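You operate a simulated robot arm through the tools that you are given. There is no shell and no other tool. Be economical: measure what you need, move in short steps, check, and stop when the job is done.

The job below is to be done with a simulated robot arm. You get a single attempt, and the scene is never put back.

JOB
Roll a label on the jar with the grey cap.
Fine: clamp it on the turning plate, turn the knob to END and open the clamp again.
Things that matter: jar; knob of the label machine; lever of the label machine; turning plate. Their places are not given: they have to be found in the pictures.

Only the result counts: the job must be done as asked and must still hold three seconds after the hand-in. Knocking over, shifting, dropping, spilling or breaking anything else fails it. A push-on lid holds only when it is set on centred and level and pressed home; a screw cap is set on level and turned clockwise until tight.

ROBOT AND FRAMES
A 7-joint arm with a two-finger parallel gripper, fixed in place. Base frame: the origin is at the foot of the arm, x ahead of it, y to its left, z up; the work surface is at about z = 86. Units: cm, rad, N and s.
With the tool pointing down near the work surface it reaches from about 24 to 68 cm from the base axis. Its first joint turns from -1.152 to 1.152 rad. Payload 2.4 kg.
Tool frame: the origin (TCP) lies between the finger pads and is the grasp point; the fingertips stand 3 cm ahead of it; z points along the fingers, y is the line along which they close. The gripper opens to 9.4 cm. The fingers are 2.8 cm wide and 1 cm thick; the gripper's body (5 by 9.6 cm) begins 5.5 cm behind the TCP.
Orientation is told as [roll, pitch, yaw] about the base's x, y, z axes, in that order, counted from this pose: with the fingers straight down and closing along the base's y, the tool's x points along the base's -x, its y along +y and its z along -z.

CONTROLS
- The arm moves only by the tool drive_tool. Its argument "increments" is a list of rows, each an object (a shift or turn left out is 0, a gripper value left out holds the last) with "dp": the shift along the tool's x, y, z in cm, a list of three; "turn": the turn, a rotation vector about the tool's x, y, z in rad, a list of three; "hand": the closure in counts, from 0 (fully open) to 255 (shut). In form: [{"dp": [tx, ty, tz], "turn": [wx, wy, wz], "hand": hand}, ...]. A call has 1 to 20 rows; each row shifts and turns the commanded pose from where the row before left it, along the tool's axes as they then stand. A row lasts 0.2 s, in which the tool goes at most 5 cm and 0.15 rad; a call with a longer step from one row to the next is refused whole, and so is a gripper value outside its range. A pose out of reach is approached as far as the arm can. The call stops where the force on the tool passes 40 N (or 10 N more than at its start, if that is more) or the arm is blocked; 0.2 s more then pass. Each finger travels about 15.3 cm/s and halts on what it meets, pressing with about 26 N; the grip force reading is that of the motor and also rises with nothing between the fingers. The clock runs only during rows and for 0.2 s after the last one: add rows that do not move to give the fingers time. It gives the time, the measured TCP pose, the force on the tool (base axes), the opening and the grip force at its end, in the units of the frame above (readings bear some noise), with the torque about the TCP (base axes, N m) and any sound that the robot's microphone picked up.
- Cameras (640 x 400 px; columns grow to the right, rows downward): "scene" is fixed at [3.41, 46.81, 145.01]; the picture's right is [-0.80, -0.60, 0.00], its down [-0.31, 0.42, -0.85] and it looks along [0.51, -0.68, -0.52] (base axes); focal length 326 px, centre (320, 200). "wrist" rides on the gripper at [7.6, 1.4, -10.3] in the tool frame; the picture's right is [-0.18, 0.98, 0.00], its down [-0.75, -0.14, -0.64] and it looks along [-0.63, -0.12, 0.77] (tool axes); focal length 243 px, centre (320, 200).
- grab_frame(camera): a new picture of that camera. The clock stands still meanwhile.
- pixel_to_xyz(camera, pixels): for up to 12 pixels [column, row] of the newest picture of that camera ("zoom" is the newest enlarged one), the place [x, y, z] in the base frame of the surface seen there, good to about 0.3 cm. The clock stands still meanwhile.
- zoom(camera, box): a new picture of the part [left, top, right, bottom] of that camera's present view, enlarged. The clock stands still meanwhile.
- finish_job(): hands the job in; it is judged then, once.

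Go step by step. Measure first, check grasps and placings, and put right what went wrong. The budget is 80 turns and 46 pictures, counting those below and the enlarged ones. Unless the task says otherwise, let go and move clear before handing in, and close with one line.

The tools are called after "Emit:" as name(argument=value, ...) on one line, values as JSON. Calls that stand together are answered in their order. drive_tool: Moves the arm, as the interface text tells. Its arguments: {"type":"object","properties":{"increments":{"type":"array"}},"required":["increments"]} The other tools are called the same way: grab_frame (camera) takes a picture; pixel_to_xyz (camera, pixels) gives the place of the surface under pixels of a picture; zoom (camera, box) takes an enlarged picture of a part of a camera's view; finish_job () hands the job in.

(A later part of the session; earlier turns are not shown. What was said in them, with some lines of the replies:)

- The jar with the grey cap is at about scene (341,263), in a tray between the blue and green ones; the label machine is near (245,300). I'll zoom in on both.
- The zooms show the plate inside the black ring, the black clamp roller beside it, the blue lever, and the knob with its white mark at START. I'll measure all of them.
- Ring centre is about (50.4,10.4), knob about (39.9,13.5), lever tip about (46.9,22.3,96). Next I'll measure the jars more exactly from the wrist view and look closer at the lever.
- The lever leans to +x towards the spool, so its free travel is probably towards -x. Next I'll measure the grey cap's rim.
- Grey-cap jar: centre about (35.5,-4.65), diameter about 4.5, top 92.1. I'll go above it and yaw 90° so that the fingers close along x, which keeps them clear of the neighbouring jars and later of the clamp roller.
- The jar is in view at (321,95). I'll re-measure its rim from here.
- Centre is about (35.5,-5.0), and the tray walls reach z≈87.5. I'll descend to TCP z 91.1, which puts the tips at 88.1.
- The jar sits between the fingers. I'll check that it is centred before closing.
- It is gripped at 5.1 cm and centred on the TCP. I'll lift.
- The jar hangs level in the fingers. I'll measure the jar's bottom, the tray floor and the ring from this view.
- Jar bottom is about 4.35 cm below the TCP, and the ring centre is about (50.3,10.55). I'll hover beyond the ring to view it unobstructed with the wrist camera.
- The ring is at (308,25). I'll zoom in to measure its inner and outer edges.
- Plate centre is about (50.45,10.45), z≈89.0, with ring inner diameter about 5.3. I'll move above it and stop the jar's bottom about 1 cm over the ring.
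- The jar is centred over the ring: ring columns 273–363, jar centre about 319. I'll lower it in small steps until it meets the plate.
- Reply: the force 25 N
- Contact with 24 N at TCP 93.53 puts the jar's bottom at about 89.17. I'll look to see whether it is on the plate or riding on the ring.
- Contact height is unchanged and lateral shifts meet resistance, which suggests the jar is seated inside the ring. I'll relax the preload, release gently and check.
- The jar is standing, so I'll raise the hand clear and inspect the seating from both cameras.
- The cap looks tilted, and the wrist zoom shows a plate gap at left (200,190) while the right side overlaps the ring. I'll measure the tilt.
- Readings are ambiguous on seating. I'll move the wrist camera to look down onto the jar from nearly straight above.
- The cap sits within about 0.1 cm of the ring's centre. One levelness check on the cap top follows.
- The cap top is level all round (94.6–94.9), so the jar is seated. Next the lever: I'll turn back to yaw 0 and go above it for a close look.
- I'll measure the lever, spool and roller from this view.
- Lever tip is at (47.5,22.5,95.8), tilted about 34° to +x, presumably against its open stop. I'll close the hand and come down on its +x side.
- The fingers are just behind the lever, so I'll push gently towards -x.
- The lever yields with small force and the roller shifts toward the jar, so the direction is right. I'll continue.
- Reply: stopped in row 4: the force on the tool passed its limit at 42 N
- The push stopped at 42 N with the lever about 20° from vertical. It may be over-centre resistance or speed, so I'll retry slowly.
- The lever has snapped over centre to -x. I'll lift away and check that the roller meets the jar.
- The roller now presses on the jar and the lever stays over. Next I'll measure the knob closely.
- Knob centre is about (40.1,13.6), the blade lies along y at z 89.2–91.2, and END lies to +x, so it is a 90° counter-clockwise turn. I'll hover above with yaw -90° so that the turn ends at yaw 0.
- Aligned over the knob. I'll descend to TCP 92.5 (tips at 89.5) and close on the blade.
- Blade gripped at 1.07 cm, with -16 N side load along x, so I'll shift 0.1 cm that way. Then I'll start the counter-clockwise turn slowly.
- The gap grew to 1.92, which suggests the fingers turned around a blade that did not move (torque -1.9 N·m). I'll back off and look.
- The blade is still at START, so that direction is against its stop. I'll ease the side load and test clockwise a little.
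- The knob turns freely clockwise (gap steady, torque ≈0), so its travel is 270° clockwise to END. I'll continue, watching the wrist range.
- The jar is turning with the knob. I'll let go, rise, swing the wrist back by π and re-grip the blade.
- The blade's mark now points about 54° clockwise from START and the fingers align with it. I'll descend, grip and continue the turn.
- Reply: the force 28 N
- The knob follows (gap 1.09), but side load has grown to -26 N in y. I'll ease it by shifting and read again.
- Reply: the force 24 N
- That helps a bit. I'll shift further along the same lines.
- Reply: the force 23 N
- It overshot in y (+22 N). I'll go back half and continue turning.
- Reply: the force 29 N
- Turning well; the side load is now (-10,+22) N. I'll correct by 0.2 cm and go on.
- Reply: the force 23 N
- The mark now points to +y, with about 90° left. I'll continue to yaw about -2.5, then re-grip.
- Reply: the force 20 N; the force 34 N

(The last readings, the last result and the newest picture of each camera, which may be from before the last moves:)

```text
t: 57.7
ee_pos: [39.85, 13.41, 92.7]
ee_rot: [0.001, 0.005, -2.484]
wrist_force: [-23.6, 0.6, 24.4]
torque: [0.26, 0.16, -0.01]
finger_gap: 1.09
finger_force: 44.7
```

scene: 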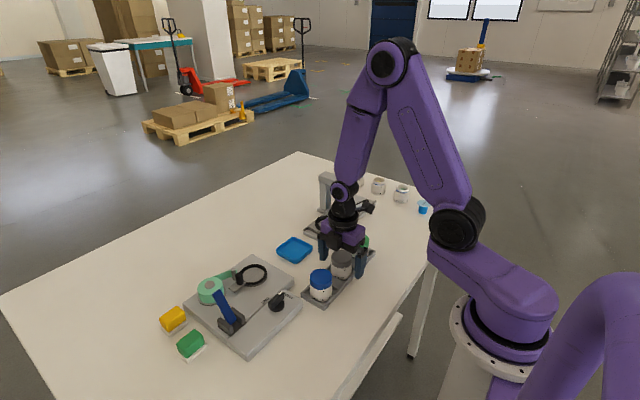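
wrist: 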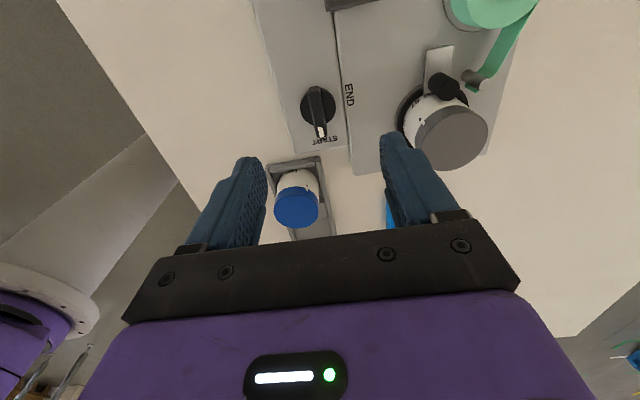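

I'll release and re-grip with the wrist swung back by π for the last ~0.66 rad.

Emit:
drive_tool(increments=[{"hand": 170}, {"hand": 140}, {"dp": [0, 0, -2]}, {"dp": [0, 0, -2.5]}, {"turn": [0, 0, -0.149]}, {"turn": [0, 0, -0.149]}, {"turn": [0, 0, -0.149]}, {"turn": [0, 0, -0.149]}, {"turn": [0, 0, -0.149]}, {"turn": [0, 0, -0.149]}, {"turn": [0, 0, -0.149]}, {"turn": [0, 0, -0.149]}, {"turn": [0, 0, -0.149]}, {"turn": [0, 0, -0.149]}, {"turn": [0, 0, -0.149]}, {"turn": [0, 0, -0.149]}, {"turn": [0, 0, -0.149]}, {"turn": [0, 0, -0.149]}, {"turn": [0, 0, -0.149]}, {"turn": [0, 0, -0.149]}])

Emit:
drive_tool(increments=[{"turn": [0, 0, -0.149]}, {"turn": [0, 0, -0.149]}, {"turn": [0, 0, -0.149]}, {"turn": [0, 0, -0.149]}, {"turn": [0, 0, -0.149]}, {}, {}])

Emit:
zoom(camera="scene", box=[180, 230, 324, 350])

```text
t: 61.9
ee_pos: [40.13, 13.37, 97.21]
ee_rot: [0.005, -0.008, -0.096]
wrist_force: [-0.7, -0.8, 0.8]
torque: [0.02, -0.02, -0.02]
finger_gap: 4.22
finger_force: 0.0
```

```text
t: 63.5
ee_pos: [40.14, 13.41, 97.16]
ee_rot: [-0.001, -0.01, 0.649]
wrist_force: [0.0, 0.1, -0.4]
torque: [0.0, -0.01, 0.01]
finger_gap: 4.26
finger_force: 0.0
```

```text
3.33 times, centred on (252, 290) of scene
```

zoom: 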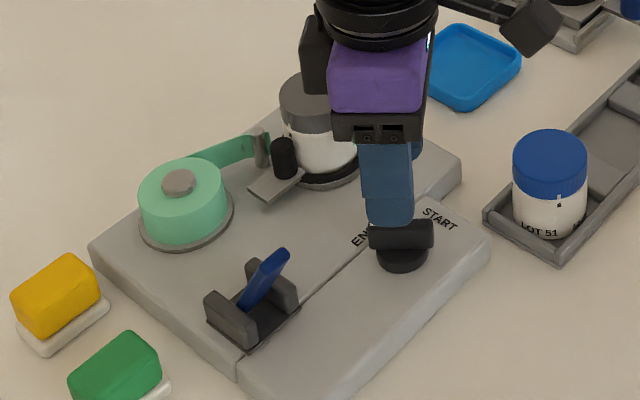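

Aligned again. I'll grip and turn the last part, checking for the stop.

Emit:
drive_tool(increments=[{"dp": [0, 0, 2.5]}, {"dp": [0, 0, 2.0]}, {}, {"hand": 200}, {"hand": 255}, {"hand": 255}, {"turn": [0, 0, 0.1]}, {"turn": [0, 0, 0.1]}, {"turn": [0, 0, 0.1]}, {"turn": [0, 0, 0.1]}, {"turn": [0, 0, 0.1]}, {"turn": [0, 0, 0.1]}, {}])

Emit:
drive_tool(increments=[{"turn": [0, 0, 0.05]}, {"turn": [0, 0, 0.03]}, {"turn": [0, 0, 0.03]}, {}])

```text
t: 66.3
ee_pos: [40.11, 13.38, 92.52]
ee_rot: [0.002, -0.009, 0.047]
wrist_force: [-9.7, 23.1, -10.2]
torque: [0.23, 0.09, -0.06]
finger_gap: 1.08
finger_force: 45.1
```

```text
t: 67.3
ee_pos: [40.19, 13.43, 92.7]
ee_rot: [0.003, -0.009, -0.059]
wrist_force: [-9.5, 19.9, -7.6]
torque: [-0.11, -0.11, 1.49]
finger_gap: 1.15
finger_force: 44.7
```

Torque rose to +1.5 N·m and the gap began to widen: the END stop is reached. I'll release, lift and verify.

Emit:
drive_tool(increments=[{"turn": [0, 0, -0.03]}, {"hand": 170}, {"hand": 120}, {"dp": [0, 0, -2]}, {"dp": [0, 0, -3.5]}, {"dp": [0, 0, -4]}, {"dp": [-4, 0, -4]}, {"dp": [-4, 2, -2]}, {"dp": [-4, 4, 0], "hand": 255}, {"dp": [0, 3, 0]}, {}])

Emit:
zoom(camera="scene", box=[190, 240, 310, 340])

```text
refused: row 7 steps farther than a row can; nothing moved
```

```text
4.00 times, centred on (250, 290) of scene
```

zoom: 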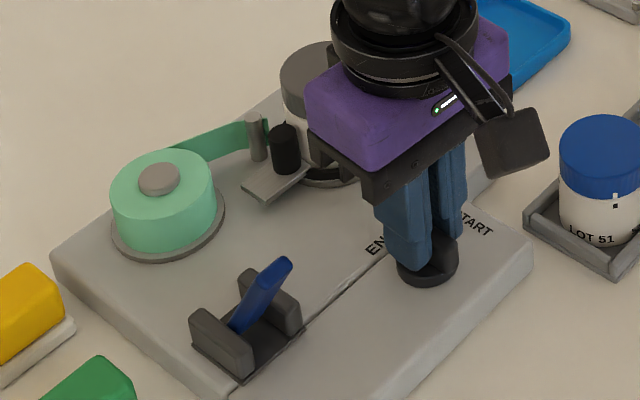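

One row was too long. I'll redo it with shorter rows and park on the -x side of the lever, high up.

Emit:
drive_tool(increments=[{"turn": [0, 0, -0.03]}, {"hand": 170}, {"hand": 120}, {"dp": [0, 0, -2]}, {"dp": [0, 0, -3.5]}, {"dp": [0, 0, -4]}, {"dp": [0, 0, -4]}, {"dp": [2, 3, 0], "hand": 255}, {"dp": [2, 3, 0]}, {"dp": [1, 3, 0]}, {}])

Emit:
zoom(camera="scene", box=[190, 240, 310, 340])

```text
t: 69.7
ee_pos: [35.23, 22.68, 106.21]
ee_rot: [0.006, -0.008, -0.032]
wrist_force: [0.0, -0.1, -0.7]
torque: [-0.03, 0.02, 0.02]
finger_gap: 0.0
finger_force: 26.3
```

```text
4.00 times, centred on (250, 290) of scene
```

zoom: 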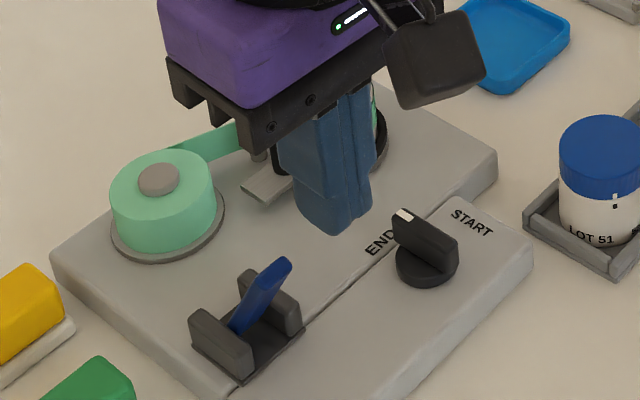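

The knob points to END. I'll measure the lever where it lies now.

Emit:
pixel_to_xyz(camera="zoom", pixels=[[285, 261], [275, 268], [265, 290], [288, 275], [252, 310], [278, 295], [240, 328]])

```text
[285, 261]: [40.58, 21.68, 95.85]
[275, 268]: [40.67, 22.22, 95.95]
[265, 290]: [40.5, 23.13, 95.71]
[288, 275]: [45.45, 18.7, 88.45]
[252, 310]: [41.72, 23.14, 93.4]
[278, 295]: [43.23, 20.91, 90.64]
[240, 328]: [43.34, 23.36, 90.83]
```

The tip is at x≈40.5, z 95.9. I'll descend on its -x side to TCP 96.5 and push slowly to +x.

Emit:
drive_tool(increments=[{"dp": [-0.6, -0.2, 3.5]}, {"dp": [0, 0, 3.5]}, {"dp": [0, 0, 2.7]}, {}, {"dp": [-0.5, 0, 0]}, {"dp": [-0.5, 0, 0]}, {"dp": [-0.5, 0, 0]}, {"dp": [-0.3, 0, 0]}, {"dp": [-0.3, 0, 0]}, {"dp": [-0.2, 0, 0]}, {"dp": [-0.2, 0, 0]}, {"dp": [-0.2, 0, 0]}, {"dp": [-0.2, 0, 0]}, {"dp": [-0.2, 0, 0]}, {"dp": [-0.2, 0, 0]}, {"dp": [-0.2, 0, 0]}, {"dp": [-0.2, 0, 0]}, {}])

Emit:
zoom(camera="scene", box=[190, 240, 310, 340])

```text
t: 73.5
ee_pos: [39.64, 22.2, 96.3]
ee_rot: [0.007, -0.01, -0.033]
wrist_force: [-0.5, 0.8, -0.7]
torque: [0.01, -0.02, 0.03]
finger_gap: 0.0
finger_force: 26.5
```

```text
4.00 times, centred on (250, 290) of scene
```

zoom: 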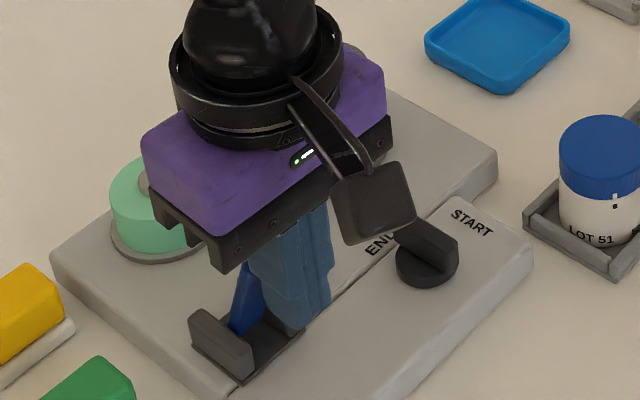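

Force is zero and the lever seems to be moving upright. I'll push a little further and watch the force.

Emit:
drive_tool(increments=[{"dp": [-0.25, 0, 0]}, {"dp": [-0.25, 0, 0]}, {"dp": [-0.25, 0, 0]}, {"dp": [-0.25, 0, 0]}, {"dp": [-0.25, 0, 0]}, {"dp": [-0.25, 0, 0]}, {"dp": [-0.25, 0, 0]}, {"dp": [-0.25, 0, 0]}, {"dp": [-0.25, 0, 0]}, {"dp": [-0.25, 0, 0]}, {}])

```text
t: 74.8
ee_pos: [40.9, 22.12, 96.72]
ee_rot: [0.008, -0.011, -0.033]
wrist_force: [-3.2, -1.3, 11.2]
torque: [0.03, -0.2, -0.03]
finger_gap: 0.01
finger_force: 26.0
stopped in row 6: the force on the tool passed its limit at 43 N (the readings are from after the stop); the commanded pose is now the measured one
```

The same over-centre resistance as before has appeared. I'll continue slowly.

Emit:
drive_tool(increments=[{"dp": [-0.15, 0, 0]}, {"dp": [-0.15, 0, 0]}, {"dp": [-0.15, 0, 0]}, {"dp": [-0.15, 0, 0]}, {"dp": [-0.15, 0, 0]}, {"dp": [-0.15, 0, 0]}, {"dp": [-0.15, 0, 0]}, {"dp": [-0.15, 0, 0]}, {"dp": [-0.15, 0, 0]}, {"dp": [-0.15, 0, 0]}, {}])

Emit:
zoom(camera="scene", box=[190, 240, 310, 340])

```text
t: 76.0
ee_pos: [41.82, 22.18, 96.75]
ee_rot: [0.008, -0.019, -0.032]
wrist_force: [-0.8, -2.1, 8.7]
torque: [0.0, -0.13, -0.01]
finger_gap: 0.0
finger_force: 25.8
stopped in row 6: the force on the tool passed its limit at 40 N (the readings are from after the stop); the commanded pose is now the measured one
```

```text
4.00 times, centred on (250, 290) of scene
```

zoom: 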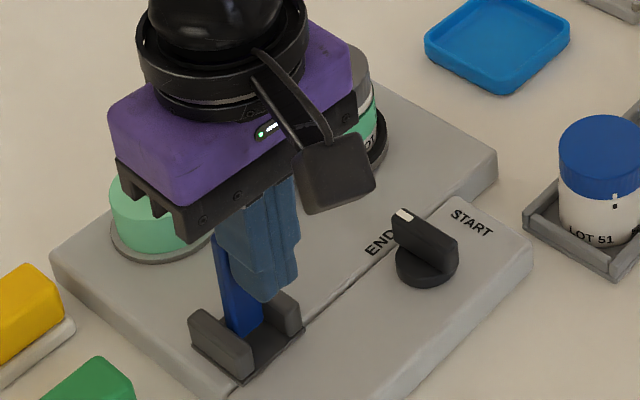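

The lever is near vertical and a green label is visible on the jar. I'll keep pushing slowly.

Emit:
drive_tool(increments=[{"dp": [-0.15, 0, 0]}, {"dp": [-0.15, 0, 0]}, {"dp": [-0.15, 0, 0]}, {"dp": [-0.15, 0, 0]}, {"dp": [-0.15, 0, 0]}, {"dp": [-0.15, 0, 0]}, {"dp": [-0.15, 0, 0]}, {"dp": [-0.15, 0, 0]}, {"dp": [-0.15, 0, 0]}, {"dp": [-0.15, 0, 0]}, {}])

Emit:
zoom(camera="scene", box=[190, 240, 310, 340])

```text
t: 77.0
ee_pos: [42.07, 22.15, 96.81]
ee_rot: [0.005, -0.009, -0.031]
wrist_force: [-7.1, -2.2, 10.7]
torque: [-0.2, 0.2, 0.03]
finger_gap: 0.03
finger_force: 26.1
stopped in row 4: the force on the tool passed its limit at 42 N (the readings are from after the stop); the commanded pose is now the measured one
```

```text
4.00 times, centred on (250, 290) of scene
```

zoom: 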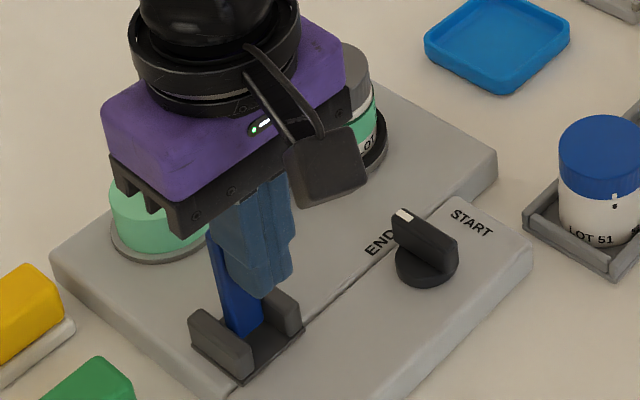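

Resistance comes near the top of the arc. I'll back off slightly, raise 1.4 cm for more leverage, and push again.

Emit:
drive_tool(increments=[{"dp": [0.3, 0, 0]}, {"dp": [0, 0, -1.4]}, {"dp": [-0.15, 0, 0]}, {"dp": [-0.1, 0, 0]}, {"dp": [-0.1, 0, 0]}, {"dp": [-0.1, 0, 0]}, {"dp": [-0.1, 0, 0]}, {"dp": [-0.1, 0, 0]}, {"dp": [-0.1, 0, 0]}, {"dp": [-0.1, 0, 0]}, {"dp": [-0.1, 0, 0]}, {"dp": [-0.1, 0, 0]}, {"dp": [-0.1, 0, 0]}, {"dp": [-0.1, 0, 0]}, {}])

```text
t: 80.2
ee_pos: [43.06, 22.04, 98.24]
ee_rot: [0.006, -0.012, -0.032]
wrist_force: [0.8, 0.9, -0.3]
torque: [0.02, 0.0, -0.01]
finger_gap: 0.01
finger_force: 25.8
```

The push went through with no residual force. I'll lift clear and look.

Emit:
drive_tool(increments=[{"dp": [0.3, 0, -3]}, {"dp": [1, 0, -4]}, {"dp": [3, 0, -3]}, {"dp": [3, 2, -2]}, {"dp": [3, 3, 0]}, {}])

Emit:
zoom(camera="scene", box=[180, 230, 324, 350])

```text
t: 81.6
ee_pos: [32.97, 27.46, 110.0]
ee_rot: [0.009, -0.013, -0.034]
wrist_force: [-0.7, 0.2, 0.3]
torque: [-0.07, -0.02, 0.02]
finger_gap: 0.01
finger_force: 26.1
```

```text
3.33 times, centred on (252, 290) of scene
```

zoom: 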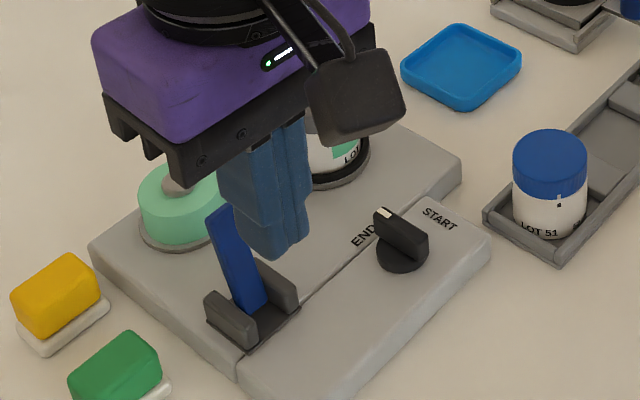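

The lever is over to the +x side, but its tip at full pixel ~(245,292) is short of the original ~(236,291). I'll move the arm aside to see the roller.

Emit:
drive_tool(increments=[{"dp": [0, -4.5, -2]}, {"dp": [0, -4.5, -2]}, {"dp": [0, -4.5, 0]}, {"dp": [0, -4.5, 0]}, {"dp": [0, -4.5, 0]}, {"dp": [0, -4.5, 0]}, {}, {}])

Emit:
zoom(camera="scene", box=[180, 250, 300, 350])

```text
t: 83.4
ee_pos: [32.09, 0.35, 113.89]
ee_rot: [0.006, -0.012, -0.032]
wrist_force: [-0.9, 0.7, -0.5]
torque: [-0.02, 0.01, 0.03]
finger_gap: 0.02
finger_force: 25.8
```

```text
4.00 times, centred on (240, 300) of scene
```

zoom: 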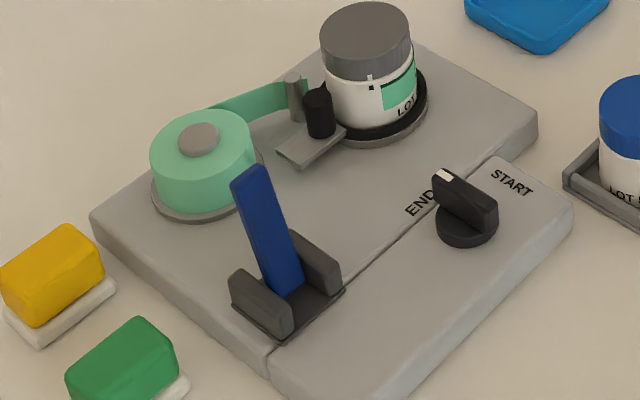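

The label is on the jar and the knob is at END, but the lever is only partly back. I'll measure it so I can push it to its open stop.

Emit:
pixel_to_xyz(camera="zoom", pixels=[[250, 170], [240, 185], [262, 170], [255, 200], [275, 250], [285, 285], [318, 95]])

```text
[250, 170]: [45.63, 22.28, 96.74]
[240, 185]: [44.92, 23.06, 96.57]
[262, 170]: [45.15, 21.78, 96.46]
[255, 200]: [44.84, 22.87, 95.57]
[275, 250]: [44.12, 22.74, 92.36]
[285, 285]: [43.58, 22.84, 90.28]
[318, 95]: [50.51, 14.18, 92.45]
```

Tip is at x≈45.3 and must return to ≈47. I'll come back on its -x side and push to the stop.

Emit:
drive_tool(increments=[{"dp": [-1.35, 3.65, 0]}, {"dp": [-1.35, 3.65, 0]}, {"dp": [-1.35, 3.65, 0]}, {"dp": [-1.35, 3.65, 0]}, {"dp": [-1.35, 3.65, 0]}, {"dp": [-1.35, 3.65, 0]}, {}, {"dp": [0, 0, 4]}, {"dp": [0, 0, 4]}, {"dp": [0, 0, 4]}, {"dp": [0, 0, 3.9]}, {}])

```text
t: 86.0
ee_pos: [40.92, 22.26, 98.17]
ee_rot: [0.007, -0.013, -0.033]
wrist_force: [0.4, -0.1, -0.3]
torque: [-0.01, 0.01, 0.0]
finger_gap: 0.0
finger_force: 26.1
```

Emit:
drive_tool(increments=[{"dp": [-0.4, 0, 0.2]}, {"dp": [-0.4, 0, 0]}, {"dp": [-0.4, 0, 0]}, {"dp": [-0.3, 0, 0]}, {"dp": [-0.2, 0, 0]}, {"dp": [-0.2, 0, 0]}, {"dp": [-0.2, 0, 0]}, {"dp": [-0.2, 0, 0]}, {"dp": [-0.2, 0, 0]}, {"dp": [-0.2, 0, 0]}, {"dp": [-0.2, 0, 0]}, {"dp": [-0.2, 0, 0]}, {"dp": [-0.2, 0, 0]}, {"dp": [-0.2, 0, 0]}, {"dp": [-0.2, 0, 0]}, {}])

```text
t: 89.4
ee_pos: [44.72, 21.94, 98.21]
ee_rot: [0.006, -0.013, -0.033]
wrist_force: [1.1, 0.8, -0.6]
torque: [-0.01, -0.04, -0.03]
finger_gap: 0.0
finger_force: 26.3
```

No resistance yet. I'll continue slowly until the stop is felt.

Emit:
drive_tool(increments=[{"dp": [-0.1, 0.2, 0]}, {"dp": [-0.15, 0.1, 0]}, {"dp": [-0.15, 0, 0]}, {"dp": [-0.15, 0, 0]}, {"dp": [-0.15, 0, 0]}, {"dp": [-0.15, 0, 0]}, {"dp": [-0.15, 0, 0]}, {"dp": [-0.15, 0, 0]}, {}])

Emit:
zoom(camera="scene", box=[180, 250, 300, 350])

```text
t: 91.2
ee_pos: [45.15, 22.41, 98.15]
ee_rot: [0.0, 0.005, -0.028]
wrist_force: [-13.3, -2.5, 18.0]
torque: [-0.04, 0.16, -0.06]
finger_gap: 0.0
finger_force: 25.4
stopped in row 8: the force on the tool passed its limit at 41 N (the readings are from after the stop); the commanded pose is now the measured one
```

```text
4.00 times, centred on (240, 300) of scene
```

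zoom: 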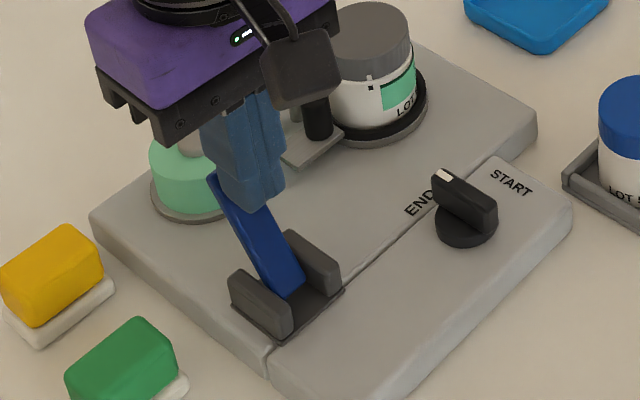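

The stop is felt and the lever is back at its original tilt. I'll back off, lift and move the arm clear.

Emit:
drive_tool(increments=[{"dp": [0.5, 0, 0]}, {"dp": [0.3, 0, -3]}, {"dp": [0, 0, -4]}, {"dp": [1, 0, -4]}, {"dp": [3, -2, -2]}, {"dp": [3, -3.5, 0]}, {"dp": [2, -4.5, 0]}, {"dp": [1, -4.5, 0]}, {"dp": [0, -4.5, 0]}, {"dp": [0, -3, 0]}, {}, {}])

Emit:
zoom(camera="scene", box=[180, 230, 420, 380])

```text
t: 93.8
ee_pos: [33.88, 0.67, 111.03]
ee_rot: [0.002, 0.002, -0.029]
wrist_force: [-0.3, -1.1, -0.3]
torque: [-0.02, 0.0, -0.02]
finger_gap: 0.01
finger_force: 26.0
```

```text
2.67 times, centred on (300, 305) of scene
```

zoom: 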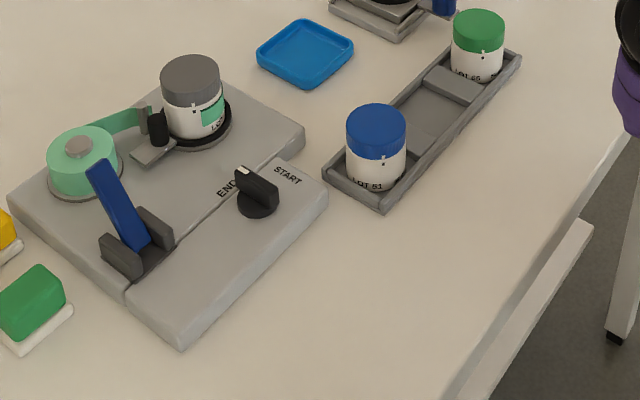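

The final picture shows the labelled jar on the plate, the knob at END, the lever back at its open stop, everything else in place and the arm clear, so I'm handing in.

Emit:
finish_job()

```text
The job is handed in.
```

The grey-cap jar now has its label: I clamped it on the turning plate, turned the knob to END and opened the clamp again, leaving the jar on the plate and the arm clear.
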